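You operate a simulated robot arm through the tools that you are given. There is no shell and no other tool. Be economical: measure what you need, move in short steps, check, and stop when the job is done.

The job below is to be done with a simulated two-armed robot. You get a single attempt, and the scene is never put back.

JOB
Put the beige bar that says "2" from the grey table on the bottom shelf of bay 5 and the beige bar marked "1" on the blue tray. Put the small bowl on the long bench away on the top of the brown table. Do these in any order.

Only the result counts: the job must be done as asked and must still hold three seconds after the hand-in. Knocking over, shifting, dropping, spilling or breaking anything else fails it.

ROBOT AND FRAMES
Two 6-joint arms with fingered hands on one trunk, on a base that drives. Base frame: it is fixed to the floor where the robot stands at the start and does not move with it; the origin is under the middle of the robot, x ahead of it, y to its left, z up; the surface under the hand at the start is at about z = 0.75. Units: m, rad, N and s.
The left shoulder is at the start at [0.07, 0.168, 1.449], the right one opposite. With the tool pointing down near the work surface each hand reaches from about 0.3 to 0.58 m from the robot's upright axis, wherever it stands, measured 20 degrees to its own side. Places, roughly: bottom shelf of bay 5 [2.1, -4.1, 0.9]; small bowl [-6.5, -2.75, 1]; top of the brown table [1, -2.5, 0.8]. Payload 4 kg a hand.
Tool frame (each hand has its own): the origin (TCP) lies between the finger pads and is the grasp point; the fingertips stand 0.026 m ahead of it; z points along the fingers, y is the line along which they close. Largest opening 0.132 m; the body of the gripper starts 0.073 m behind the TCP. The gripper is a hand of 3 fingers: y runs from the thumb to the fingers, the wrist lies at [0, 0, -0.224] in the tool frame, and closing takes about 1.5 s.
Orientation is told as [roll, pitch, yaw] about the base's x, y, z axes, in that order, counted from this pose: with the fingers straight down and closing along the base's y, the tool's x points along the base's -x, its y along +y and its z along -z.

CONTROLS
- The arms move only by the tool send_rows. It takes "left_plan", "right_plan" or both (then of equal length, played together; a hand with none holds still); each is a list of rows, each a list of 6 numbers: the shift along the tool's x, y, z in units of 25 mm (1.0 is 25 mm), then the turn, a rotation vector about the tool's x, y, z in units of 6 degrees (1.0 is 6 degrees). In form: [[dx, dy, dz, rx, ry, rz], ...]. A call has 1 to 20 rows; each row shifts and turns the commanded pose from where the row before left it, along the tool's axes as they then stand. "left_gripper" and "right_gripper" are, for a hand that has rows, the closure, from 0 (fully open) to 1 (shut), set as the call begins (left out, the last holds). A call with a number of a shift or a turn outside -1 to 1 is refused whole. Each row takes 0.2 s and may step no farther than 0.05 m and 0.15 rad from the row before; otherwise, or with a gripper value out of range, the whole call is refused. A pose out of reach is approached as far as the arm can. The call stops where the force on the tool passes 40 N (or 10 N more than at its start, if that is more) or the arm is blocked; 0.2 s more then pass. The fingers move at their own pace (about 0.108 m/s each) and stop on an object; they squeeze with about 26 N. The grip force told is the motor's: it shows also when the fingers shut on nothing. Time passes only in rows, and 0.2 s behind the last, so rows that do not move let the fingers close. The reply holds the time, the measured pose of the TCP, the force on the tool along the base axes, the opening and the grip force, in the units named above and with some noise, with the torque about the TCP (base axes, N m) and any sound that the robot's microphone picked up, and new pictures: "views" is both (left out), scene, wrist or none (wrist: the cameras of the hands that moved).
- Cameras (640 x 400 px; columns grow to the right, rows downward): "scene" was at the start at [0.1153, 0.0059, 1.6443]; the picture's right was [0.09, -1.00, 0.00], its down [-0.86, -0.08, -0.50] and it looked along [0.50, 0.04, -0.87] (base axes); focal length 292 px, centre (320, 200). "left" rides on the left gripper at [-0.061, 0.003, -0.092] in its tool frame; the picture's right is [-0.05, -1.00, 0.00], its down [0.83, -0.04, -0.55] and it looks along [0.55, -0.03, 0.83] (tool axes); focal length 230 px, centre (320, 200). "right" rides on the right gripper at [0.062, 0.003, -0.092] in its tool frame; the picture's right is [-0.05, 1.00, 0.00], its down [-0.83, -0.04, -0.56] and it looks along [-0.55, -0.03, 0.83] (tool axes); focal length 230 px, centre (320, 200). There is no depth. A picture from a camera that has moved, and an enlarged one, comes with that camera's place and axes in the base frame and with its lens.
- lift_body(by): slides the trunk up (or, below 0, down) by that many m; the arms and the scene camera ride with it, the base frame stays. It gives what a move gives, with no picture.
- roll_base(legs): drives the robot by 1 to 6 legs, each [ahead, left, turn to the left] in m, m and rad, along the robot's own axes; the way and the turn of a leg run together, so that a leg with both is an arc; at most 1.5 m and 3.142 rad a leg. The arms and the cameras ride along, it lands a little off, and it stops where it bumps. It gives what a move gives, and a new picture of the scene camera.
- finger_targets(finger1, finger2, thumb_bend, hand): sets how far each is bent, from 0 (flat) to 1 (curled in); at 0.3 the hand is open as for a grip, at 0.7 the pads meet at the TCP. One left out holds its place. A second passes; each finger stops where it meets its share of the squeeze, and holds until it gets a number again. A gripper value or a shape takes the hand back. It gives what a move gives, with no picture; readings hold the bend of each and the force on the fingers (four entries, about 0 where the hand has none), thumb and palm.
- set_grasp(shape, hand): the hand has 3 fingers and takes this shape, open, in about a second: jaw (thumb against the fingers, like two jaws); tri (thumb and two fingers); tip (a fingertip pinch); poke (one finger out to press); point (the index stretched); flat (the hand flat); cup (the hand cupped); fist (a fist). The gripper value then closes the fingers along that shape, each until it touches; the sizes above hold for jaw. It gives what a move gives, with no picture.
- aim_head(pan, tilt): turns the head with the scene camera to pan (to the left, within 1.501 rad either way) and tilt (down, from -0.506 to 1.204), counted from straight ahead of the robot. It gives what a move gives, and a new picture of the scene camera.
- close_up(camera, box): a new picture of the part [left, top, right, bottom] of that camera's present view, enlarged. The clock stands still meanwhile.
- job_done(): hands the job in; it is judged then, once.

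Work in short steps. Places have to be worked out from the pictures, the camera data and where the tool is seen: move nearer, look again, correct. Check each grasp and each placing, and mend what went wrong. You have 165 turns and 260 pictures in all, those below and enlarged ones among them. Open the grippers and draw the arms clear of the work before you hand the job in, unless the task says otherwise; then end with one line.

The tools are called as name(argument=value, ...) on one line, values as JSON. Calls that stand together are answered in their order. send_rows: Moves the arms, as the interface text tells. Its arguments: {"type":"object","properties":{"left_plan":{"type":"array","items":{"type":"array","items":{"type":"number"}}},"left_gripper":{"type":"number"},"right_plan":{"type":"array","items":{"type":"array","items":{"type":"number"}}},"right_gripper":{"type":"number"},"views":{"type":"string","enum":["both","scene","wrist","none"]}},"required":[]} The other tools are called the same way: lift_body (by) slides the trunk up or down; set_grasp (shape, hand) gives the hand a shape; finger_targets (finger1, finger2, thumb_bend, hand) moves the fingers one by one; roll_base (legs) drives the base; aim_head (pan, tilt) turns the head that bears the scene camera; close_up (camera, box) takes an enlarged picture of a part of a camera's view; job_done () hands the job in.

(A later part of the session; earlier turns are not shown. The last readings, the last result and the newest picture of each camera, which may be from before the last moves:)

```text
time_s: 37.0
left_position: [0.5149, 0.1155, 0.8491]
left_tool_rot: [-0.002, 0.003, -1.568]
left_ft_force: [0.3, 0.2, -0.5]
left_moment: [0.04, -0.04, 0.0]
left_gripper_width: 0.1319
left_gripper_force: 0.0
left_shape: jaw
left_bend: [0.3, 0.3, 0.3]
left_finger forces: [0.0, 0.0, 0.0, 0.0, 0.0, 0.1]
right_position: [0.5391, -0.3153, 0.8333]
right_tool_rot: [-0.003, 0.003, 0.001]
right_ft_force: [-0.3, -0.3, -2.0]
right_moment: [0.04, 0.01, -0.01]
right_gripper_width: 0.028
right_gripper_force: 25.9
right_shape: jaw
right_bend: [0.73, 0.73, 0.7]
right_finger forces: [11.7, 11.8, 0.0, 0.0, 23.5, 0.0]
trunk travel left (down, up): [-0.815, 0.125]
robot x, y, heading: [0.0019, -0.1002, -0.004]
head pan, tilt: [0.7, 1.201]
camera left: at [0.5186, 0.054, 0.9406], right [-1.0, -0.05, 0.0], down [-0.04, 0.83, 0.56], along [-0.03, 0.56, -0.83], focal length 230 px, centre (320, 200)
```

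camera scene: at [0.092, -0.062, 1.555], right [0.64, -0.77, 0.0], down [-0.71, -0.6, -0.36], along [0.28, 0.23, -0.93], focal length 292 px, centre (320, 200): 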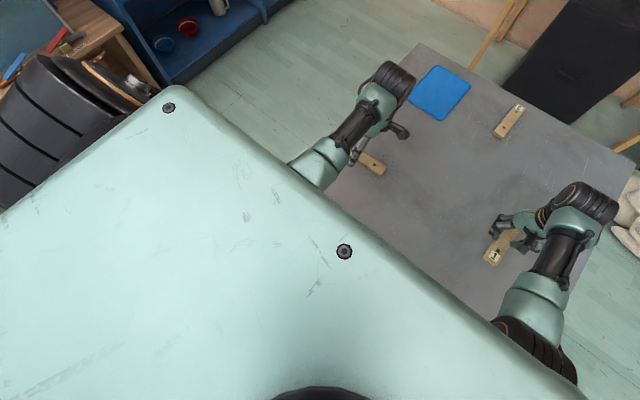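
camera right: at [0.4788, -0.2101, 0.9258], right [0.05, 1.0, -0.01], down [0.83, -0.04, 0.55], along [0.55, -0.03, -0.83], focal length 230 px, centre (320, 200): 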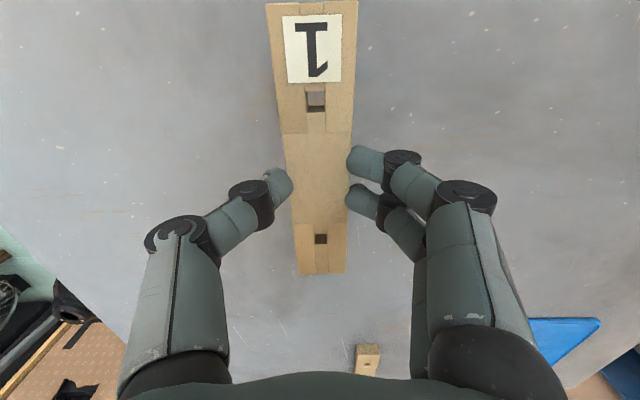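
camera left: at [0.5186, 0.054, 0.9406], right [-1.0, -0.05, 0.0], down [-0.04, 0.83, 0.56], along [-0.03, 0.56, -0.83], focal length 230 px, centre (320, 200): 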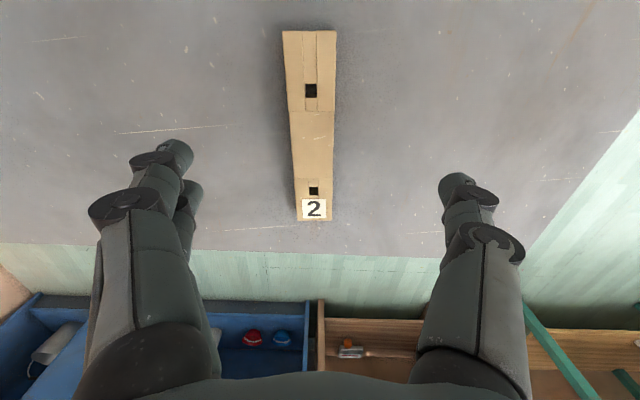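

It's well aligned, with the bar centre at y≈0.118. I'll descend and grip.

send_rows(left_plan=[[0.05, 0, 0.88, 0, 0, 0], [0.05, 0, 0.88, 0, 0, 0], [0, 0, 0.88, 0, 0, 0], [0, 0, 0, 0, 0, 0]], views="none")

send_rows(left_plan=[[0, 0, 0, 0, 0, 0], [0, 0, 0, 0, 0, 0], [0, 0, 0, 0, 0, 0], [0, 0, 0, 0, 0, 0], [0, 0, 0, 0, 0, 0], [0, 0, 0, 0, 0, 0], [0, 0, 0, 0, 0, 0], [0, 0, 0, 0, 0, 0]], left_gripper=1, views="none")

send_rows(left_plan=[[0, 0, -0.7, 0, 0, 0], [0, 0, -0.7, 0, 0, 0], [0, 0, -0.6, 0, 0, 0], [0, 0, 0, 0, 0, 0]], views="wrist")

```text
time_s: 38.0
left_position: [0.5143, 0.1179, 0.7819]
left_tool_rot: [-0.002, 0.003, -1.57]
left_ft_force: [0.4, -0.1, 0.0]
left_moment: [0.02, 0.0, 0.01]
left_gripper_width: 0.1321
left_gripper_force: 0.0
left_shape: jaw
left_bend: [0.3, 0.3, 0.3]
left_finger forces: [0.0, 0.0, 0.0, 0.0, 0.0, 0.0]
right_position: [0.5388, -0.3139, 0.8333]
right_tool_rot: [-0.004, 0.004, 0.001]
right_ft_force: [0.0, 0.2, -2.3]
right_moment: [0.01, -0.03, 0.02]
right_gripper_width: 0.028
right_gripper_force: 25.6
right_shape: jaw
right_bend: [0.73, 0.73, 0.7]
right_finger forces: [11.7, 11.7, 0.0, 0.0, 23.6, 0.0]
trunk travel left (down, up): [-0.815, 0.125]
robot x, y, heading: [0.0021, -0.1015, -0.005]
head pan, tilt: [0.7, 1.201]
```

```text
time_s: 39.8
left_position: [0.5149, 0.1188, 0.7831]
left_tool_rot: [-0.003, 0.002, -1.569]
left_ft_force: [-0.2, 0.3, -0.7]
left_moment: [-0.03, 0.08, 0.04]
left_gripper_width: 0.0283
left_gripper_force: 25.8
left_shape: jaw
left_bend: [0.74, 0.73, 0.7]
left_finger forces: [11.4, 11.7, 0.0, 0.0, 23.4, 0.1]
right_position: [0.5388, -0.3144, 0.8342]
right_tool_rot: [-0.005, 0.003, 0.001]
right_ft_force: [-0.5, 0.9, -1.5]
right_moment: [-0.01, 0.01, -0.01]
right_gripper_width: 0.0279
right_gripper_force: 26.5
right_shape: jaw
right_bend: [0.73, 0.73, 0.7]
right_finger forces: [11.6, 11.8, 0.0, 0.1, 23.4, 0.0]
trunk travel left (down, up): [-0.815, 0.125]
robot x, y, heading: [-0.0039, -0.0986, -0.001]
head pan, tilt: [0.7, 1.201]
```

```text
time_s: 40.8
left_position: [0.5153, 0.118, 0.8314]
left_tool_rot: [-0.004, 0.003, -1.57]
left_ft_force: [-0.1, -0.2, -1.6]
left_moment: [-0.05, 0.03, -0.01]
left_gripper_width: 0.028
left_gripper_force: 26.3
left_shape: jaw
left_bend: [0.74, 0.73, 0.7]
left_finger forces: [11.2, 11.4, 0.1, 0.0, 20.3, 0.1]
right_position: [0.5389, -0.3139, 0.8321]
right_tool_rot: [-0.005, 0.004, 0.002]
right_ft_force: [0.8, 0.3, -2.9]
right_moment: [0.0, 0.02, 0.04]
right_gripper_width: 0.028
right_gripper_force: 25.6
right_shape: jaw
right_bend: [0.73, 0.73, 0.7]
right_finger forces: [11.6, 11.7, 0.0, 0.0, 23.5, 0.1]
trunk travel left (down, up): [-0.815, 0.125]
robot x, y, heading: [0.0012, -0.0983, -0.004]
head pan, tilt: [0.7, 1.201]
camera left: at [0.5197, 0.0561, 0.9242], right [-1.0, -0.05, 0.0], down [-0.04, 0.83, 0.56], along [-0.03, 0.56, -0.83], focal length 230 px, centre (320, 200)
```

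left: 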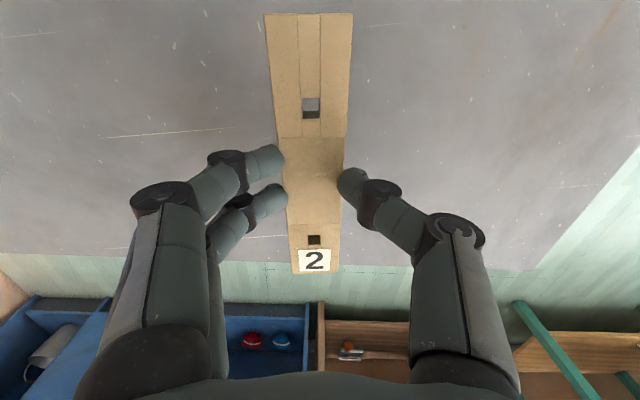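

Both bars are held. I'll raise the trunk for clearance, drive back and around to the table's left side, and face the tray.

lift_body(by=0.12)

aim_head(pan=0.0, tilt=0.8)

roll_base(legs=[[-0.5, 0, 0], [0, 0.87, 0], [0, 0, -1.571], [0, 1.0, 0], [0, 0.55, 0]])

```text
time_s: 42.3
left_position: [0.516, 0.1182, 0.9526]
left_tool_rot: [-0.003, 0.005, -1.57]
left_ft_force: [0.4, 0.1, -2.5]
left_moment: [-0.01, -0.02, 0.03]
left_gripper_width: 0.028
left_gripper_force: 26.8
left_shape: jaw
left_bend: [0.74, 0.73, 0.7]
left_finger forces: [11.2, 11.3, 0.0, 0.0, 20.1, 0.0]
right_position: [0.5394, -0.3143, 0.9533]
right_tool_rot: [-0.006, 0.003, 0.002]
right_ft_force: [0.2, -0.8, -1.4]
right_moment: [0.02, 0.0, 0.01]
right_gripper_width: 0.0279
right_gripper_force: 25.8
right_shape: jaw
right_bend: [0.73, 0.73, 0.7]
right_finger forces: [11.6, 11.9, 0.1, 0.0, 23.5, 0.0]
trunk travel left (down, up): [-0.935, 0.005]
robot x, y, heading: [0.0009, -0.1045, -0.0]
head pan, tilt: [0.7, 1.201]
```

```text
time_s: 43.4
left_position: [0.5165, 0.117, 0.9522]
left_tool_rot: [-0.002, 0.004, -1.569]
left_ft_force: [0.6, 0.2, -1.8]
left_moment: [0.0, 0.0, 0.01]
left_gripper_width: 0.0281
left_gripper_force: 25.9
left_shape: jaw
left_bend: [0.74, 0.73, 0.7]
left_finger forces: [11.2, 11.4, 0.0, 0.1, 20.1, 0.1]
right_position: [0.5391, -0.3141, 0.9532]
right_tool_rot: [-0.005, 0.005, 0.0]
right_ft_force: [-0.4, 0.4, -2.2]
right_moment: [-0.01, 0.03, 0.0]
right_gripper_width: 0.028
right_gripper_force: 26.0
right_shape: jaw
right_bend: [0.73, 0.73, 0.7]
right_finger forces: [11.5, 11.8, 0.0, 0.0, 23.5, 0.0]
trunk travel left (down, up): [-0.935, 0.005]
robot x, y, heading: [-0.0007, -0.0985, 0.003]
head pan, tilt: [0.0, 0.799]
camera scene: at [0.1301, -0.0998, 1.7027], right [0.0, -1.0, 0.0], down [-0.72, 0.0, -0.7], along [0.7, 0.0, -0.72], focal length 292 px, centre (320, 200)
```

scene: 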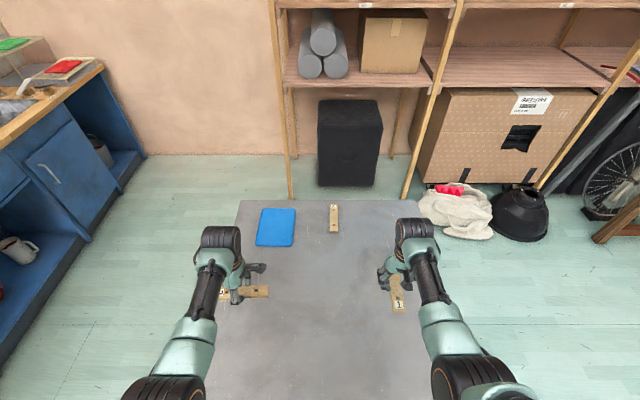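

```text
time_s: 61.8
left_position: [1.2712, 0.362, 0.9527]
left_tool_rot: [-0.001, 0.002, -3.091]
left_ft_force: [0.0, -0.3, -2.2]
left_moment: [0.03, 0.01, 0.0]
left_gripper_width: 0.0278
left_gripper_force: 25.7
left_shape: jaw
left_bend: [0.74, 0.73, 0.7]
left_finger forces: [10.9, 11.2, 0.0, 0.0, 18.9, 0.0]
right_position: [0.8406, 0.3183, 0.9528]
right_tool_rot: [-0.003, 0.003, -1.521]
right_ft_force: [-0.2, -0.1, -2.3]
right_moment: [0.0, -0.06, 0.04]
right_gripper_width: 0.028
right_gripper_force: 26.1
right_shape: jaw
right_bend: [0.73, 0.73, 0.7]
right_finger forces: [11.5, 11.7, 0.0, 0.0, 23.4, 0.0]
trunk travel left (down, up): [-0.935, 0.005]
robot x, y, heading: [1.03, 0.8684, -1.524]
head pan, tilt: [0.0, 0.799]
camera scene: at [1.0335, 0.736, 1.7028], right [-1.0, -0.04, 0.0], down [-0.03, 0.72, -0.7], along [0.03, -0.7, -0.72], focal length 292 px, centre (320, 200)
```

scene: 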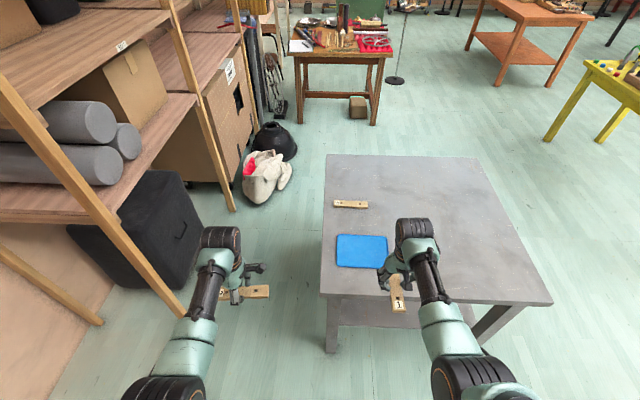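

The tray is confirmed at [0.90,0.083]. I'll drive forward about 0.235 and left 0.06 so the right hand comes over it.

roll_base(legs=[[0.235, 0.06, -0.047]])

```text
time_s: 63.6
left_position: [1.312, 0.1225, 0.9532]
left_tool_rot: [-0.001, 0.003, -3.141]
left_ft_force: [-0.4, 0.9, -1.2]
left_moment: [0.0, 0.01, 0.0]
left_gripper_width: 0.0275
left_gripper_force: 26.2
left_shape: jaw
left_bend: [0.74, 0.73, 0.7]
left_finger forces: [10.9, 11.2, 0.0, 0.1, 18.7, 0.0]
right_position: [0.8808, 0.1003, 0.9541]
right_tool_rot: [-0.005, 0.0, -1.569]
right_ft_force: [1.3, -0.1, -2.2]
right_moment: [-0.04, 0.02, 0.0]
right_gripper_width: 0.0278
right_gripper_force: 26.3
right_shape: jaw
right_bend: [0.73, 0.73, 0.7]
right_finger forces: [11.6, 11.6, 0.0, 0.1, 23.2, 0.0]
trunk travel left (down, up): [-0.935, 0.005]
robot x, y, heading: [1.0975, 0.6364, -1.576]
head pan, tilt: [0.0, 0.799]
camera scene: at [1.0939, 0.5088, 1.7031], right [-1.0, 0.0, 0.0], down [0.0, 0.72, -0.7], along [0.0, -0.7, -0.72], focal length 292 px, centre (320, 200)
```

scene: 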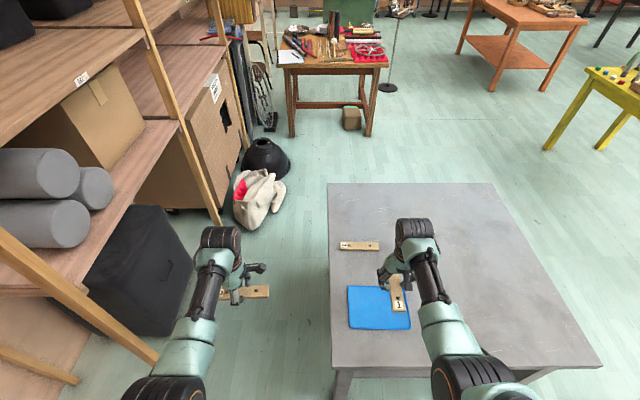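

The tray spans x 0.81–1.0, y 0.01–0.16. I'll lower the trunk by 0.12, centre the hand, and check.

lift_body(by=-0.12)

send_rows(right_plan=[[-0.6, 0.75, 0, 0, 0, 0], [0, 0, 0, 0, 0, 0]], views="wrist")

```text
time_s: 65.1
left_position: [1.3132, 0.1208, 0.8334]
left_tool_rot: [-0.004, 0.001, -3.141]
left_ft_force: [-0.3, 0.6, -2.4]
left_moment: [-0.01, -0.01, 0.0]
left_gripper_width: 0.0275
left_gripper_force: 25.8
left_shape: jaw
left_bend: [0.74, 0.74, 0.7]
left_finger forces: [10.9, 11.2, 0.0, 0.0, 18.4, 0.0]
right_position: [0.8816, 0.0981, 0.8339]
right_tool_rot: [-0.005, 0.003, -1.57]
right_ft_force: [-0.6, -0.3, -2.2]
right_moment: [0.01, 0.03, -0.02]
right_gripper_width: 0.0279
right_gripper_force: 25.9
right_shape: jaw
right_bend: [0.73, 0.73, 0.7]
right_finger forces: [11.6, 11.7, 0.1, 0.0, 23.3, 0.1]
trunk travel left (down, up): [-0.815, 0.125]
robot x, y, heading: [1.0985, 0.6365, -1.577]
head pan, tilt: [0.0, 0.799]
```

```text
time_s: 65.7
left_position: [1.3126, 0.1208, 0.8325]
left_tool_rot: [-0.003, 0.004, -3.141]
left_ft_force: [-0.3, -0.8, -1.9]
left_moment: [-0.01, 0.02, 0.01]
left_gripper_width: 0.0278
left_gripper_force: 26.1
left_shape: jaw
left_bend: [0.74, 0.74, 0.7]
left_finger forces: [10.8, 11.2, 0.0, 0.1, 18.3, 0.0]
right_position: [0.8995, 0.0818, 0.8324]
right_tool_rot: [-0.006, 0.005, -1.573]
right_ft_force: [0.5, 0.2, -1.2]
right_moment: [0.01, 0.01, -0.02]
right_gripper_width: 0.0277
right_gripper_force: 25.9
right_shape: jaw
right_bend: [0.73, 0.73, 0.7]
right_finger forces: [11.6, 11.8, 0.1, 0.0, 23.3, 0.0]
trunk travel left (down, up): [-0.815, 0.125]
robot x, y, heading: [1.0964, 0.6329, -1.572]
head pan, tilt: [0.0, 0.799]
camera right: at [0.9043, 0.1439, 0.9251], right [1.0, -0.05, -0.01], down [-0.04, -0.83, 0.55], along [-0.03, -0.55, -0.83], focal length 230 px, centre (320, 200)
```

right: 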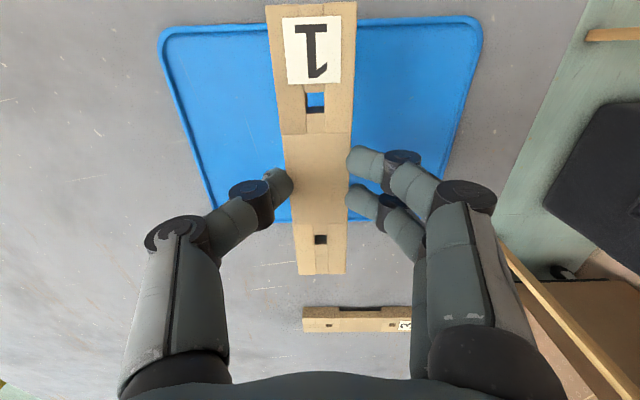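

The tray has a rim and is only about as deep as the bar is long. I'll rotate the bar about 65° so it lies well inside.

send_rows(right_plan=[[0, 0, 0, 0, 0, -1], [0, 0, 0, 0, 0, -1], [0, 0, 0, 0, 0, -1], [0, 0, 0, 0, 0, -1], [0, 0, 0, 0, 0, -1], [0, 0, 0, 0, 0, -1], [0, 0, 0, 0, 0, -1], [0, 0, 0, 0, 0, -1], [0, 0, 0, 0, 0, -1], [0, 0, 0, 0, 0, -1], [0, 0, 0, 0, 0, -1], [0, 0, 0, 0, 0, 0]], views="wrist")

```text
time_s: 68.3
left_position: [1.3137, 0.1199, 0.832]
left_tool_rot: [-0.003, 0.001, -3.141]
left_ft_force: [0.0, 0.3, -2.5]
left_moment: [-0.01, 0.06, 0.02]
left_gripper_width: 0.0273
left_gripper_force: 25.6
left_shape: jaw
left_bend: [0.74, 0.74, 0.7]
left_finger forces: [11.0, 11.2, 0.1, 0.0, 18.2, 0.0]
right_position: [0.8994, 0.0819, 0.8333]
right_tool_rot: [0.003, 0.008, -0.417]
right_ft_force: [0.3, -0.2, -1.2]
right_moment: [0.02, -0.01, 0.05]
right_gripper_width: 0.0281
right_gripper_force: 25.9
right_shape: jaw
right_bend: [0.73, 0.73, 0.7]
right_finger forces: [11.6, 11.8, 0.1, 0.1, 23.4, 0.1]
trunk travel left (down, up): [-0.815, 0.125]
robot x, y, heading: [1.0967, 0.6398, -1.576]
head pan, tilt: [0.0, 0.799]
camera right: at [0.8449, 0.1104, 0.926], right [0.45, 0.89, 0.0], down [0.75, -0.38, 0.55], along [0.49, -0.25, -0.84], focal length 230 px, centre (320, 200)
```

right: 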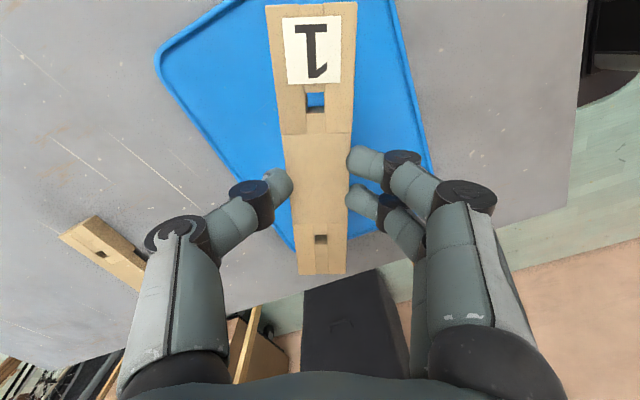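

I'm lowering the bar in small steps until contact.

send_rows(right_plan=[[0, 0, 0.8, 0, 0, 0], [0, 0, 0.7, 0, 0, 0], [0, 0, 0.1, 0, 0, 0], [0, 0, 0, 0, 0, 0]], views="none")

send_rows(right_plan=[[0, 0, 0.1, 0, 0, 0], [0, 0, 0.1, 0, 0, 0], [0, 0, 0, 0, 0, 0]], views="wrist")

```text
time_s: 69.3
left_position: [1.3126, 0.1216, 0.8327]
left_tool_rot: [-0.002, 0.0, -3.142]
left_ft_force: [-0.2, -0.4, -1.4]
left_moment: [0.03, 0.02, -0.01]
left_gripper_width: 0.0279
left_gripper_force: 25.8
left_shape: jaw
left_bend: [0.74, 0.74, 0.7]
left_finger forces: [11.0, 11.2, 0.0, 0.1, 18.1, 0.0]
right_position: [0.8987, 0.0825, 0.7914]
right_tool_rot: [0.002, 0.007, -0.418]
right_ft_force: [0.1, 0.2, -1.5]
right_moment: [-0.02, 0.0, 0.0]
right_gripper_width: 0.0277
right_gripper_force: 26.1
right_shape: jaw
right_bend: [0.73, 0.73, 0.7]
right_finger forces: [11.5, 11.8, 0.0, 0.0, 23.4, 0.0]
trunk travel left (down, up): [-0.815, 0.125]
robot x, y, heading: [1.0987, 0.6361, -1.569]
head pan, tilt: [0.0, 0.799]
```

```text
time_s: 70.1
left_position: [1.3131, 0.1203, 0.8327]
left_tool_rot: [-0.004, 0.0, -3.144]
left_ft_force: [0.2, 0.4, -0.9]
left_moment: [0.02, 0.02, -0.01]
left_gripper_width: 0.0276
left_gripper_force: 26.1
left_shape: jaw
left_bend: [0.74, 0.74, 0.7]
left_finger forces: [11.0, 11.2, 0.1, 0.0, 18.1, 0.0]
right_position: [0.8976, 0.0834, 0.7874]
right_tool_rot: [0.001, 0.006, -0.417]
right_ft_force: [1.6, -0.5, -1.2]
right_moment: [0.02, -0.03, -0.01]
right_gripper_width: 0.0279
right_gripper_force: 26.1
right_shape: jaw
right_bend: [0.73, 0.73, 0.7]
right_finger forces: [11.6, 12.0, 0.0, 0.0, 23.6, 0.0]
trunk travel left (down, up): [-0.815, 0.125]
robot x, y, heading: [1.0956, 0.6319, -1.573]
head pan, tilt: [0.0, 0.799]
camera right: at [0.8451, 0.1114, 0.8807], right [0.45, 0.89, 0.0], down [0.74, -0.38, 0.55], along [0.49, -0.25, -0.84], focal length 230 px, centre (320, 200)
```

right: 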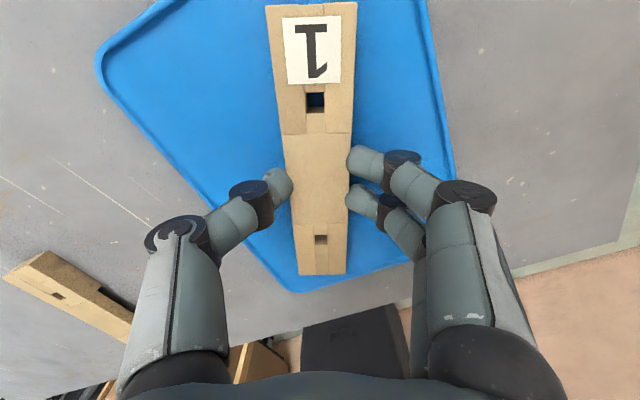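

It's slightly above or just touching. I'll go another 2.5 mm, then open.

send_rows(right_plan=[[0, 0, 0.1, 0, 0, 0], [0, 0, 0, 0, 0, 0]], views="none")

```text
time_s: 70.7
left_position: [1.3137, 0.1223, 0.8326]
left_tool_rot: [-0.002, 0.003, -3.141]
left_ft_force: [0.0, 0.2, -1.8]
left_moment: [0.02, 0.02, 0.03]
left_gripper_width: 0.0275
left_gripper_force: 25.7
left_shape: jaw
left_bend: [0.74, 0.74, 0.7]
left_finger forces: [10.9, 11.1, 0.0, 0.0, 18.0, 0.0]
right_position: [0.8986, 0.0834, 0.7866]
right_tool_rot: [-0.002, 0.005, -0.419]
right_ft_force: [-0.5, -0.5, 8.2]
right_moment: [0.01, -0.01, -0.01]
right_gripper_width: 0.0281
right_gripper_force: 26.1
right_shape: jaw
right_bend: [0.73, 0.73, 0.7]
right_finger forces: [12.8, 13.1, 0.1, 0.1, 25.4, 0.0]
trunk travel left (down, up): [-0.815, 0.125]
robot x, y, heading: [1.0984, 0.6375, -1.575]
head pan, tilt: [0.0, 0.799]
```

Contact is made at 8 N. I'll release and rise.

send_rows(right_plan=[[0, 0, 0, 0, 0, 0], [0, 0, 0, 0, 0, 0], [0, 0, 0, 0, 0, 0], [0, 0, 0, 0, 0, 0], [0, 0, 0, 0, 0, 0], [0, 0, 0, 0, 0, 0], [0, 0, 0, 0, 0, 0]], right_gripper=0, views="none")

send_rows(right_plan=[[0, 0, -0.5, 0, 0, 0], [0, 0, -0.8, 0, 0, 0], [0, 0, -0.8, 0, 0, 0], [0, 0, 0, 0, 0, 0]], views="wrist")

```text
time_s: 72.3
left_position: [1.3132, 0.1211, 0.8321]
left_tool_rot: [-0.004, 0.002, -3.14]
left_ft_force: [-0.2, 0.5, -2.3]
left_moment: [0.01, 0.03, 0.03]
left_gripper_width: 0.0275
left_gripper_force: 25.7
left_shape: jaw
left_bend: [0.74, 0.74, 0.7]
left_finger forces: [10.9, 11.1, 0.0, 0.0, 17.9, 0.0]
right_position: [0.8972, 0.083, 0.7855]
right_tool_rot: [0.003, 0.007, -0.418]
right_ft_force: [-0.2, 0.7, 0.1]
right_moment: [-0.02, 0.03, -0.02]
right_gripper_width: 0.1318
right_gripper_force: 0.1
right_shape: jaw
right_bend: [0.3, 0.3, 0.3]
right_finger forces: [0.0, 0.0, 0.0, 0.0, 0.0, 0.0]
trunk travel left (down, up): [-0.815, 0.125]
robot x, y, heading: [1.0969, 0.6403, -1.572]
head pan, tilt: [0.0, 0.799]
```

```text
time_s: 73.3
left_position: [1.3125, 0.1211, 0.8325]
left_tool_rot: [-0.003, 0.002, -3.14]
left_ft_force: [0.3, 0.5, -1.5]
left_moment: [0.03, 0.01, 0.02]
left_gripper_width: 0.0274
left_gripper_force: 25.8
left_shape: jaw
left_bend: [0.74, 0.74, 0.7]
left_finger forces: [10.8, 11.1, 0.0, 0.1, 17.7, 0.1]
right_position: [0.8998, 0.0837, 0.8366]
right_tool_rot: [0.002, 0.007, -0.417]
right_ft_force: [0.0, -0.2, -0.7]
right_moment: [-0.01, 0.04, -0.02]
right_gripper_width: 0.1319
right_gripper_force: 0.0
right_shape: jaw
right_bend: [0.3, 0.3, 0.3]
right_finger forces: [0.1, 0.0, 0.0, 0.0, 0.0, 0.0]
trunk travel left (down, up): [-0.815, 0.125]
robot x, y, heading: [1.0961, 0.6368, -1.575]
head pan, tilt: [0.0, 0.799]
camera right: at [0.8455, 0.1119, 0.9301], right [0.45, 0.89, 0.0], down [0.74, -0.38, 0.55], along [0.49, -0.25, -0.84], focal length 230 px, centre (320, 200)
```

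right: 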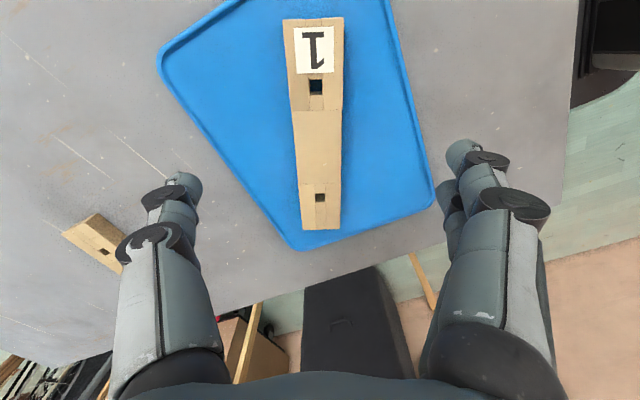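

Bar 1 lies flat in the tray. Next I'll take bar 2 to bay 5: raise the trunk, back out, pass on the open side of the grey table, and look ahead.

lift_body(by=0.12)

aim_head(pan=0.0, tilt=0.35)

roll_base(legs=[[-0.25, 0, 0], [0, -1.45, 0], [1.1, 0, 0], [1.0, 0, 0]])

```text
time_s: 74.8
left_position: [1.3135, 0.1207, 0.9527]
left_tool_rot: [-0.002, 0.002, -3.141]
left_ft_force: [0.0, 1.2, -2.5]
left_moment: [0.01, 0.0, 0.01]
left_gripper_width: 0.0274
left_gripper_force: 25.7
left_shape: jaw
left_bend: [0.74, 0.74, 0.7]
left_finger forces: [10.8, 11.0, 0.0, 0.0, 17.0, 0.0]
right_position: [0.8979, 0.0842, 0.9563]
right_tool_rot: [0.001, 0.007, -0.418]
right_ft_force: [0.4, 0.1, -0.7]
right_moment: [0.04, -0.01, -0.01]
right_gripper_width: 0.132
right_gripper_force: 0.1
right_shape: jaw
right_bend: [0.3, 0.3, 0.3]
right_finger forces: [0.0, 0.0, 0.0, 0.0, 0.0, 0.0]
trunk travel left (down, up): [-0.935, 0.005]
robot x, y, heading: [1.0987, 0.6382, -1.575]
head pan, tilt: [0.0, 0.799]
```

```text
time_s: 75.7
left_position: [1.3135, 0.121, 0.9522]
left_tool_rot: [-0.002, 0.001, -3.142]
left_ft_force: [-0.6, 0.3, 0.2]
left_moment: [0.04, -0.02, 0.01]
left_gripper_width: 0.0149
left_gripper_force: 26.0
left_shape: jaw
left_bend: [0.77, 0.77, 0.75]
left_finger forces: [0.0, 0.0, 0.0, 0.0, 0.0, 0.0]
right_position: [0.8995, 0.0842, 0.9556]
right_tool_rot: [0.001, 0.006, -0.418]
right_ft_force: [-0.2, -0.4, -0.1]
right_moment: [0.01, 0.0, 0.02]
right_gripper_width: 0.1316
right_gripper_force: 0.1
right_shape: jaw
right_bend: [0.3, 0.3, 0.3]
right_finger forces: [0.0, 0.0, 0.0, 0.1, 0.0, 0.0]
trunk travel left (down, up): [-0.935, 0.005]
robot x, y, heading: [1.0958, 0.6361, -1.574]
head pan, tilt: [0.0, 0.351]
camera scene: at [1.0948, 0.4933, 1.7424], right [-1.0, 0.0, 0.0], down [0.0, 0.34, -0.94], along [0.0, -0.94, -0.34], focal length 292 px, centre (320, 200)
```

scene: 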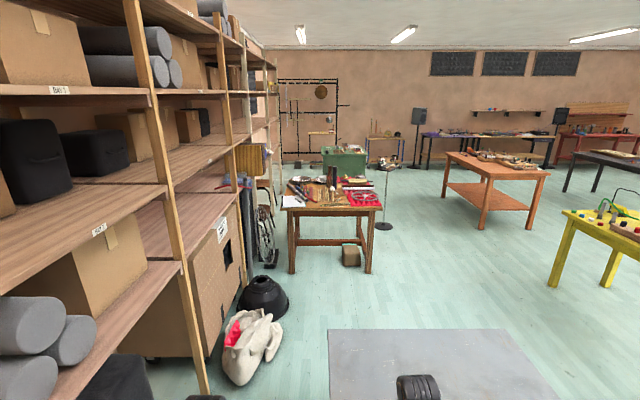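

```text
time_s: 94.6
left_position: [-0.1446, -1.7465, 0.9535]
left_tool_rot: [0.0, 0.001, -3.122]
left_ft_force: [-0.3, 0.1, -0.5]
left_moment: [-0.01, 0.0, 0.02]
left_gripper_width: 0.0148
left_gripper_force: 26.3
left_shape: jaw
left_bend: [0.77, 0.77, 0.75]
left_finger forces: [0.0, 0.1, 0.0, 0.1, 0.1, 0.0]
right_position: [-0.5578, -1.7913, 0.9567]
right_tool_rot: [-0.001, 0.006, -0.399]
right_ft_force: [0.0, -0.7, -0.1]
right_moment: [-0.01, 0.0, 0.03]
right_gripper_width: 0.132
right_gripper_force: 0.1
right_shape: jaw
right_bend: [0.3, 0.3, 0.3]
right_finger forces: [0.0, 0.0, 0.0, 0.1, 0.0, 0.0]
trunk travel left (down, up): [-0.935, 0.005]
robot x, y, heading: [-0.3686, -1.2355, -1.552]
head pan, tilt: [0.0, 0.351]
camera scene: at [-0.3694, -1.3774, 1.7426], right [-1.0, -0.02, 0.0], down [-0.01, 0.34, -0.94], along [0.01, -0.94, -0.34], focal length 292 px, centre (320, 200)
```

scene: 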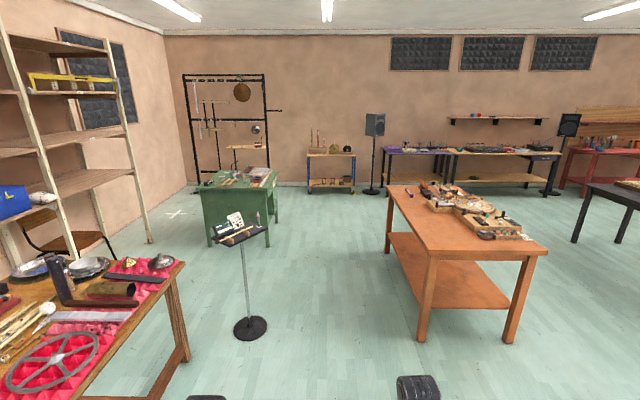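

The left gripper now reads 15 mm with zero finger force, so bar 2 slipped out around t=75 and should be on the floor near [1.31, 0.12]. I'll drive back and find it.

aim_head(pan=0.0, tilt=0.9)

roll_base(legs=[[-1.1, 0, 0], [-1.05, 0, 0], [0, 1.45, 0]])

```text
time_s: 95.6
left_position: [-0.1442, -1.7462, 0.9529]
left_tool_rot: [-0.001, 0.003, -3.122]
left_ft_force: [0.1, -0.3, 0.1]
left_moment: [0.02, 0.02, 0.01]
left_gripper_width: 0.0144
left_gripper_force: 25.8
left_shape: jaw
left_bend: [0.77, 0.77, 0.75]
left_finger forces: [0.0, 0.1, 0.0, 0.1, 0.0, 0.1]
right_position: [-0.5573, -1.7913, 0.9565]
right_tool_rot: [0.001, 0.005, -0.401]
right_ft_force: [0.0, -0.5, 0.6]
right_moment: [-0.03, 0.02, -0.01]
right_gripper_width: 0.1318
right_gripper_force: 0.0
right_shape: jaw
right_bend: [0.3, 0.3, 0.3]
right_finger forces: [0.0, 0.0, 0.0, 0.0, 0.0, 0.1]
trunk travel left (down, up): [-0.935, 0.005]
robot x, y, heading: [-0.3724, -1.2342, -1.56]
head pan, tilt: [0.0, 0.901]
camera scene: at [-0.3696, -1.361, 1.695], right [-1.0, -0.02, 0.0], down [-0.01, 0.78, -0.62], along [0.01, -0.62, -0.78], focal length 292 px, centre (320, 200)
```

scene: 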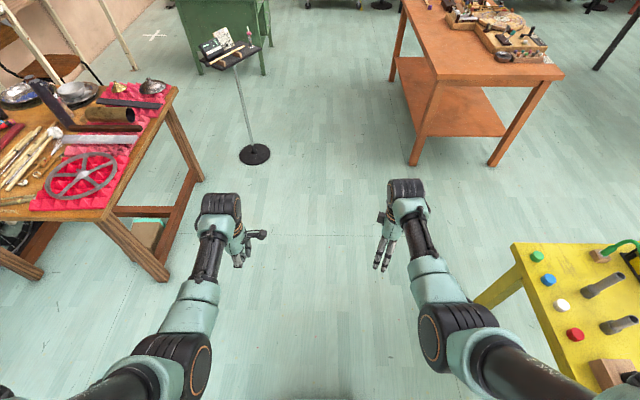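

```text
time_s: 112.9
left_position: [1.2572, 0.43, 0.9517]
left_tool_rot: [-0.003, 0.005, -3.098]
left_ft_force: [0.7, 0.2, 0.1]
left_moment: [0.02, 0.0, -0.01]
left_gripper_width: 0.0148
left_gripper_force: 25.8
left_shape: jaw
left_bend: [0.77, 0.77, 0.75]
left_finger forces: [0.0, 0.1, 0.1, 0.1, 0.0, 0.1]
right_position: [0.8458, 0.3755, 0.9558]
right_tool_rot: [0.001, 0.005, -0.375]
right_ft_force: [0.7, -0.3, -0.3]
right_moment: [0.04, -0.02, 0.03]
right_gripper_width: 0.1318
right_gripper_force: 0.1
right_shape: jaw
right_bend: [0.3, 0.3, 0.3]
right_finger forces: [0.0, 0.0, 0.0, 0.1, 0.0, 0.0]
trunk travel left (down, up): [-0.935, 0.005]
robot x, y, heading: [1.0199, 0.9371, -1.528]
head pan, tilt: [0.0, 0.901]
camera scene: at [1.0222, 0.8101, 1.6949], right [-1.0, -0.04, 0.0], down [-0.03, 0.78, -0.62], along [0.02, -0.62, -0.78], focal length 292 px, centre (320, 200)
```

scene: 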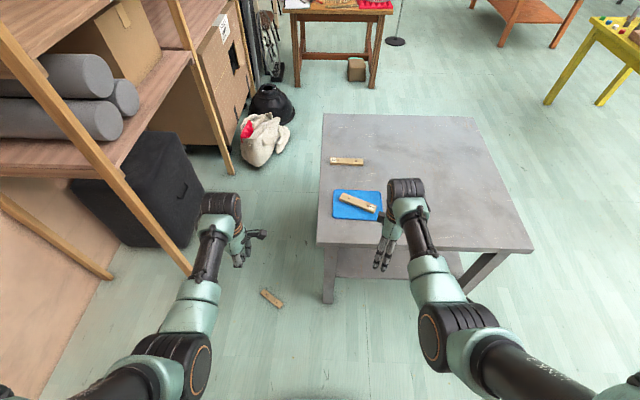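

Bar 2 lies on the floor at about [1.32,0.215], angled roughly -35°. I'll position the robot so the right hand is over it, clear of the table, then lower partway.

roll_base(legs=[[0.17, 0.46, -0.043]])

aim_head(pan=-0.3, tilt=1.15)

```text
time_s: 115.8
left_position: [1.6929, 0.2544, 0.9527]
left_tool_rot: [-0.002, 0.004, 3.136]
left_ft_force: [-0.2, 0.4, 0.1]
left_moment: [-0.03, 0.01, 0.04]
left_gripper_width: 0.0148
left_gripper_force: 25.9
left_shape: jaw
left_bend: [0.77, 0.77, 0.75]
left_finger forces: [0.1, 0.0, 0.0, 0.0, 0.0, 0.1]
right_position: [1.2794, 0.2184, 0.9572]
right_tool_rot: [0.0, 0.005, -0.422]
right_ft_force: [-0.2, -0.1, 0.0]
right_moment: [-0.02, -0.03, -0.03]
right_gripper_width: 0.1319
right_gripper_force: 0.0
right_shape: jaw
right_bend: [0.3, 0.3, 0.3]
right_finger forces: [0.0, 0.0, 0.0, 0.1, 0.0, 0.1]
trunk travel left (down, up): [-0.935, 0.005]
robot x, y, heading: [1.4825, 0.7721, -1.577]
head pan, tilt: [0.0, 0.901]
camera scene: at [1.4766, 0.6458, 1.695], right [-1.0, 0.01, 0.0], down [0.01, 0.78, -0.62], along [0.0, -0.62, -0.78], focal length 292 px, centre (320, 200)
```

scene: 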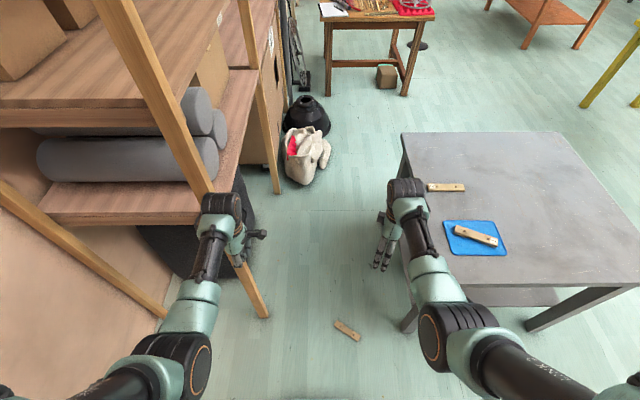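

```text
time_s: 116.6
left_position: [1.6948, 0.2538, 0.9519]
left_tool_rot: [-0.003, 0.001, 3.135]
left_ft_force: [0.0, 0.2, 0.7]
left_moment: [0.01, 0.0, 0.01]
left_gripper_width: 0.0146
left_gripper_force: 26.2
left_shape: jaw
left_bend: [0.77, 0.77, 0.75]
left_finger forces: [0.0, 0.0, 0.0, 0.1, 0.0, 0.0]
right_position: [1.282, 0.219, 0.9563]
right_tool_rot: [0.002, 0.008, -0.423]
right_ft_force: [-0.2, 0.4, -1.4]
right_moment: [-0.01, 0.02, -0.01]
right_gripper_width: 0.132
right_gripper_force: 0.1
right_shape: jaw
right_bend: [0.3, 0.3, 0.3]
right_finger forces: [0.0, 0.0, 0.1, 0.0, 0.0, 0.0]
trunk travel left (down, up): [-0.935, 0.005]
robot x, y, heading: [1.4825, 0.7678, -1.579]
head pan, tilt: [-0.3, 1.15]
camera scene: at [1.4619, 0.6634, 1.678], right [-0.95, 0.3, 0.0], down [0.28, 0.87, -0.41], along [-0.12, -0.39, -0.91], focal length 292 px, centre (320, 200)
```

scene: 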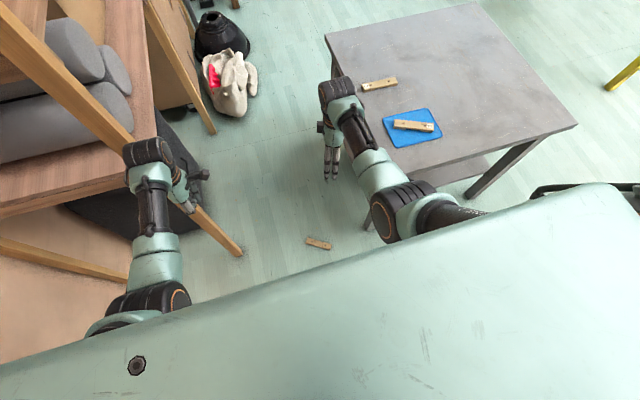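

The bar is at about [1.337,0.21]. I'll shift the right hand over it and turn it to match, before lowering.

send_rows(right_plan=[[-0.72, 0.19, 0, 0, 0, 0.9], [-0.72, 0.19, 0, 0, 0, 0.9], [-0.72, 0.19, 0, 0, 0, 0], [0, 0, 0, 0, 0, 0]], views="none")

lift_body(by=-0.45)

aim_head(pan=0.0, tilt=1.1)

close_up(camera="right", box=[0, 0, 640, 400])

```text
time_s: 117.6
left_position: [1.6941, 0.2543, 0.9527]
left_tool_rot: [-0.001, 0.003, 3.135]
left_ft_force: [-0.1, 0.0, 1.2]
left_moment: [-0.01, -0.01, 0.02]
left_gripper_width: 0.0146
left_gripper_force: 25.6
left_shape: jaw
left_bend: [0.77, 0.77, 0.75]
left_finger forces: [0.0, 0.1, 0.0, 0.1, 0.0, 0.0]
right_position: [1.3344, 0.2029, 0.955]
right_tool_rot: [0.0, 0.008, -0.614]
right_ft_force: [0.6, -0.6, 0.4]
right_moment: [-0.02, -0.01, 0.0]
right_gripper_width: 0.1321
right_gripper_force: 0.0
right_shape: jaw
right_bend: [0.3, 0.3, 0.3]
right_finger forces: [0.1, 0.1, 0.0, 0.0, 0.0, 0.0]
trunk travel left (down, up): [-0.935, 0.005]
robot x, y, heading: [1.4784, 0.7691, -1.577]
head pan, tilt: [-0.3, 1.15]
```

```text
refused: -0.45 is not a number from -0.4 to 0.4
```

```text
time_s: 118.4
left_position: [1.695, 0.2541, 0.952]
left_tool_rot: [-0.003, 0.002, 3.136]
left_ft_force: [-0.3, 0.7, 0.2]
left_moment: [-0.01, 0.03, 0.01]
left_gripper_width: 0.0146
left_gripper_force: 26.0
left_shape: jaw
left_bend: [0.77, 0.77, 0.75]
left_finger forces: [0.0, 0.0, 0.0, 0.0, 0.0, 0.1]
right_position: [1.3339, 0.2038, 0.9555]
right_tool_rot: [-0.002, 0.008, -0.61]
right_ft_force: [0.1, 0.4, 0.1]
right_moment: [0.0, 0.01, -0.01]
right_gripper_width: 0.1319
right_gripper_force: 0.1
right_shape: jaw
right_bend: [0.3, 0.3, 0.3]
right_finger forces: [0.1, 0.0, 0.1, 0.0, 0.0, 0.0]
trunk travel left (down, up): [-0.935, 0.005]
robot x, y, heading: [1.4805, 0.7698, -1.58]
head pan, tilt: [0.0, 1.1]
camera scene: at [1.4786, 0.6575, 1.6811], right [-1.0, 0.01, 0.0], down [0.01, 0.89, -0.45], along [0.0, -0.45, -0.89], focal length 292 px, centre (320, 200)
```

scene: 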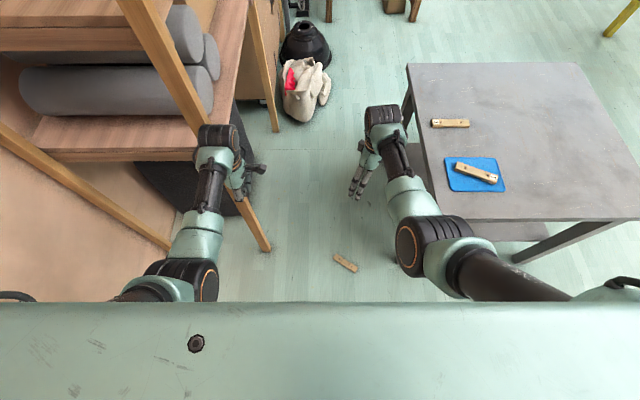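

```text
1.00 times, centred on (320, 200) of right (not enlarged: the box is as wide or as high as the picture)
camera zoom: at [1.2873, 0.2424, 1.0478], right [0.62, 0.79, 0.0], down [0.66, -0.51, 0.55], along [0.43, -0.34, -0.84], focal length 230 px, centre (320, 200)
```

zoom: 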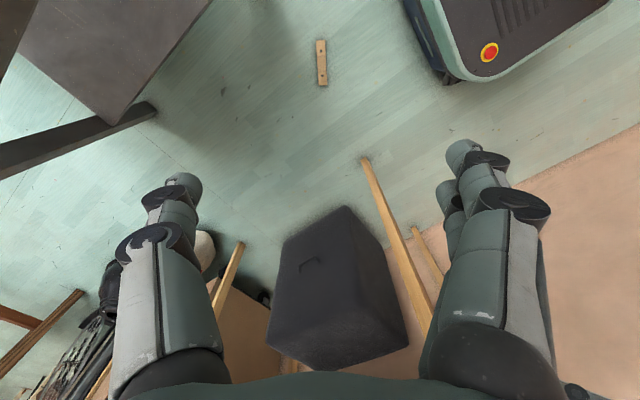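

The bar is below the hand and the base front is well clear of it. I'll lower the trunk 0.4 and check.

lift_body(by=-0.4)

close_up(camera="right", box=[0, 0, 640, 400])

close_up(camera="scene", box=[0, 0, 640, 400])

```text
time_s: 122.2
left_position: [1.6951, 0.2545, 0.553]
left_tool_rot: [-0.001, 0.001, 3.135]
left_ft_force: [-0.2, -0.3, -1.6]
left_moment: [-0.02, -0.01, -0.01]
left_gripper_width: 0.0148
left_gripper_force: 26.0
left_shape: jaw
left_bend: [0.77, 0.77, 0.75]
left_finger forces: [0.0, 0.0, 0.0, 0.0, 0.0, 0.0]
right_position: [1.3339, 0.2045, 0.5554]
right_tool_rot: [0.001, 0.007, -0.611]
right_ft_force: [-1.0, 0.0, -0.8]
right_moment: [0.03, 0.05, -0.01]
right_gripper_width: 0.1319
right_gripper_force: 0.1
right_shape: jaw
right_bend: [0.3, 0.3, 0.3]
right_finger forces: [0.0, 0.1, 0.0, 0.0, 0.0, 0.0]
trunk travel left (down, up): [-0.535, 0.405]
robot x, y, heading: [1.4811, 0.7725, -1.575]
head pan, tilt: [0.0, 1.1]
```

```text
1.00 times, centred on (320, 200) of right (not enlarged: the box is as wide or as high as the picture)
camera zoom: at [1.2872, 0.2424, 0.6479], right [0.62, 0.79, 0.0], down [0.66, -0.51, 0.55], along [0.43, -0.34, -0.84], focal length 230 px, centre (320, 200)
```

zoom: 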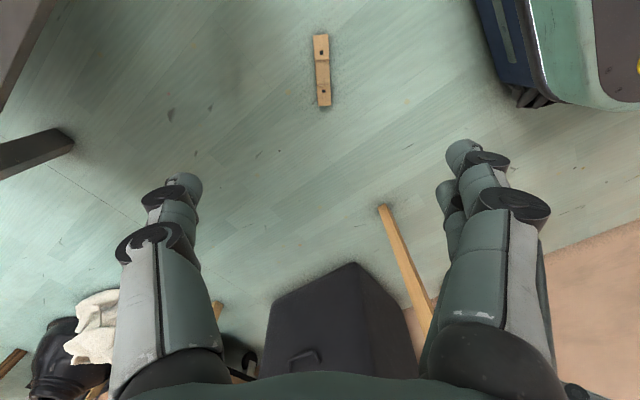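

```text
1.00 times, centred on (320, 200) of scene (not enlarged: the box is as wide or as high as the picture)
camera zoom: at [1.4787, 0.6575, 1.2811], right [-1.0, 0.01, 0.0], down [0.01, 0.89, -0.45], along [0.0, -0.45, -0.89], focal length 292 px, centre (320, 200)
```

zoom: 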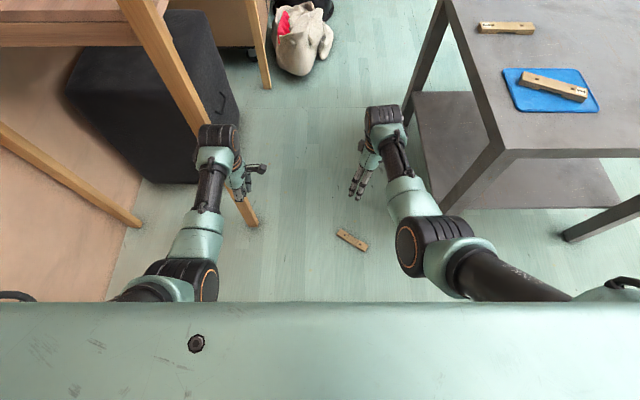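

The label seems to face down, which is fine. The bar centre is at [1.327,0.215] with matching yaw. I'll nudge over it and lower another 0.4.

send_rows(right_plan=[[0.46, 0.17, 0, 0, 0, 0], [0, 0, 0, 0, 0, 0]], views="none")

lift_body(by=-0.4)

close_up(camera="right", box=[0, 0, 640, 400])

```text
time_s: 122.8
left_position: [1.6949, 0.255, 0.5528]
left_tool_rot: [-0.003, 0.0, 3.138]
left_ft_force: [-0.3, -0.7, -0.2]
left_moment: [-0.04, -0.01, 0.02]
left_gripper_width: 0.0149
left_gripper_force: 26.2
left_shape: jaw
left_bend: [0.77, 0.77, 0.75]
left_finger forces: [0.1, 0.0, 0.0, 0.0, 0.1, 0.0]
right_position: [1.3276, 0.2142, 0.5538]
right_tool_rot: [0.0, 0.007, -0.611]
right_ft_force: [-0.5, 0.1, 0.2]
right_moment: [0.0, 0.01, 0.04]
right_gripper_width: 0.132
right_gripper_force: 0.1
right_shape: jaw
right_bend: [0.3, 0.3, 0.3]
right_finger forces: [0.0, 0.0, 0.0, 0.0, 0.0, 0.0]
trunk travel left (down, up): [-0.535, 0.405]
robot x, y, heading: [1.4806, 0.7713, -1.578]
head pan, tilt: [0.0, 1.1]
```

```text
time_s: 126.7
left_position: [1.6946, 0.2541, 0.1525]
left_tool_rot: [-0.001, 0.002, 3.135]
left_ft_force: [0.0, -1.1, 0.5]
left_moment: [0.0, -0.02, -0.02]
left_gripper_width: 0.0147
left_gripper_force: 26.0
left_shape: jaw
left_bend: [0.77, 0.77, 0.75]
left_finger forces: [0.1, 0.1, 0.1, 0.0, 0.0, 0.1]
right_position: [1.3284, 0.2148, 0.1546]
right_tool_rot: [-0.001, 0.006, -0.612]
right_ft_force: [0.0, -0.1, 0.1]
right_moment: [0.01, 0.02, 0.0]
right_gripper_width: 0.1318
right_gripper_force: 0.0
right_shape: jaw
right_bend: [0.3, 0.3, 0.3]
right_finger forces: [0.1, 0.0, 0.0, 0.0, 0.1, 0.0]
trunk travel left (down, up): [-0.135, 0.805]
robot x, y, heading: [1.483, 0.7709, -1.583]
head pan, tilt: [0.0, 1.1]
```

```text
1.00 times, centred on (320, 200) of right (not enlarged: the box is as wide or as high as the picture)
camera zoom: at [1.2803, 0.2532, 0.2477], right [0.62, 0.79, 0.0], down [0.66, -0.51, 0.55], along [0.43, -0.34, -0.84], focal length 230 px, centre (320, 200)
```

zoom: 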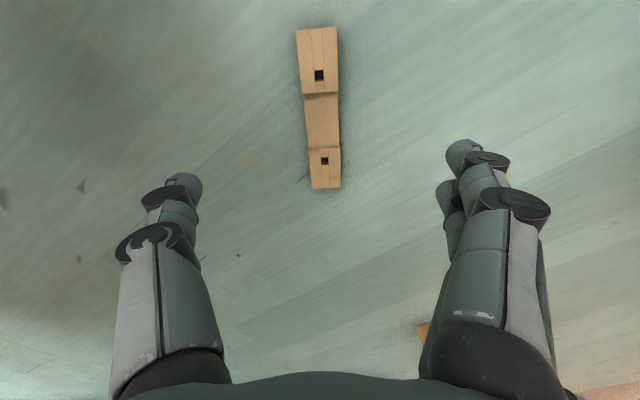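

The bar lies upside down and its middle section is thinner, which explains the slip. I'll grip the thicker end block on the robot's side, about 4 cm off centre, and lower further.

lift_body(by=-0.07)

send_rows(right_plan=[[0.8, 0.07, 0, 0, 0, 0], [0.8, 0.07, 0, 0, 0, 0], [0, 0, 0.6, 0, 0, 0], [0, 0, 0.6, 0, 0, 0], [0, 0, 0, 0, 0, 0]], views="wrist")

```text
time_s: 127.8
left_position: [1.6945, 0.2534, 0.0822]
left_tool_rot: [-0.002, 0.002, 3.136]
left_ft_force: [0.1, 0.6, 0.0]
left_moment: [0.02, 0.01, 0.0]
left_gripper_width: 0.015
left_gripper_force: 26.3
left_shape: jaw
left_bend: [0.77, 0.77, 0.75]
left_finger forces: [0.0, 0.1, 0.0, 0.0, 0.2, 0.1]
right_position: [1.3279, 0.2156, 0.0848]
right_tool_rot: [0.001, 0.008, -0.612]
right_ft_force: [0.0, -0.3, 0.4]
right_moment: [0.01, 0.0, -0.02]
right_gripper_width: 0.1316
right_gripper_force: 0.0
right_shape: jaw
right_bend: [0.3, 0.3, 0.3]
right_finger forces: [0.1, 0.0, 0.0, 0.0, 0.0, 0.0]
trunk travel left (down, up): [-0.065, 0.875]
robot x, y, heading: [1.4828, 0.7692, -1.581]
head pan, tilt: [0.0, 1.1]
```

```text
time_s: 128.9
left_position: [1.694, 0.2548, 0.0822]
left_tool_rot: [0.0, 0.002, 3.136]
left_ft_force: [0.3, 0.3, 0.5]
left_moment: [0.02, -0.03, 0.02]
left_gripper_width: 0.0146
left_gripper_force: 26.2
left_shape: jaw
left_bend: [0.77, 0.77, 0.75]
left_finger forces: [0.0, 0.0, 0.0, 0.1, 0.0, 0.1]
right_position: [1.2974, 0.2418, 0.0555]
right_tool_rot: [0.0, 0.008, -0.611]
right_ft_force: [-0.4, -0.4, -0.4]
right_moment: [0.04, 0.01, 0.01]
right_gripper_width: 0.132
right_gripper_force: 0.1
right_shape: jaw
right_bend: [0.3, 0.3, 0.3]
right_finger forces: [0.0, 0.0, 0.0, 0.0, 0.0, 0.1]
trunk travel left (down, up): [-0.065, 0.875]
robot x, y, heading: [1.4792, 0.7703, -1.583]
head pan, tilt: [0.0, 1.1]
camera right: at [1.2492, 0.2802, 0.149], right [0.62, 0.79, 0.0], down [0.66, -0.51, 0.55], along [0.43, -0.34, -0.84], focal length 230 px, centre (320, 200)
```

right: 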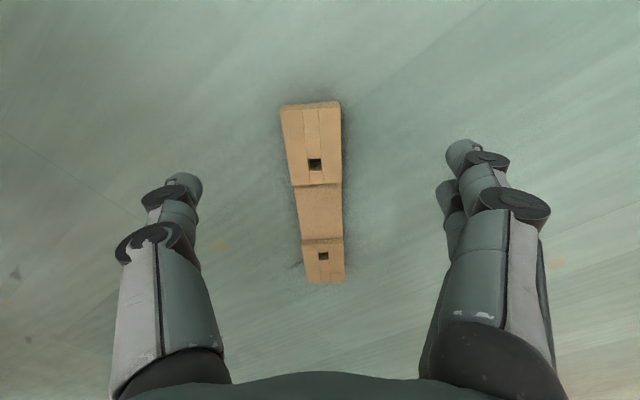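

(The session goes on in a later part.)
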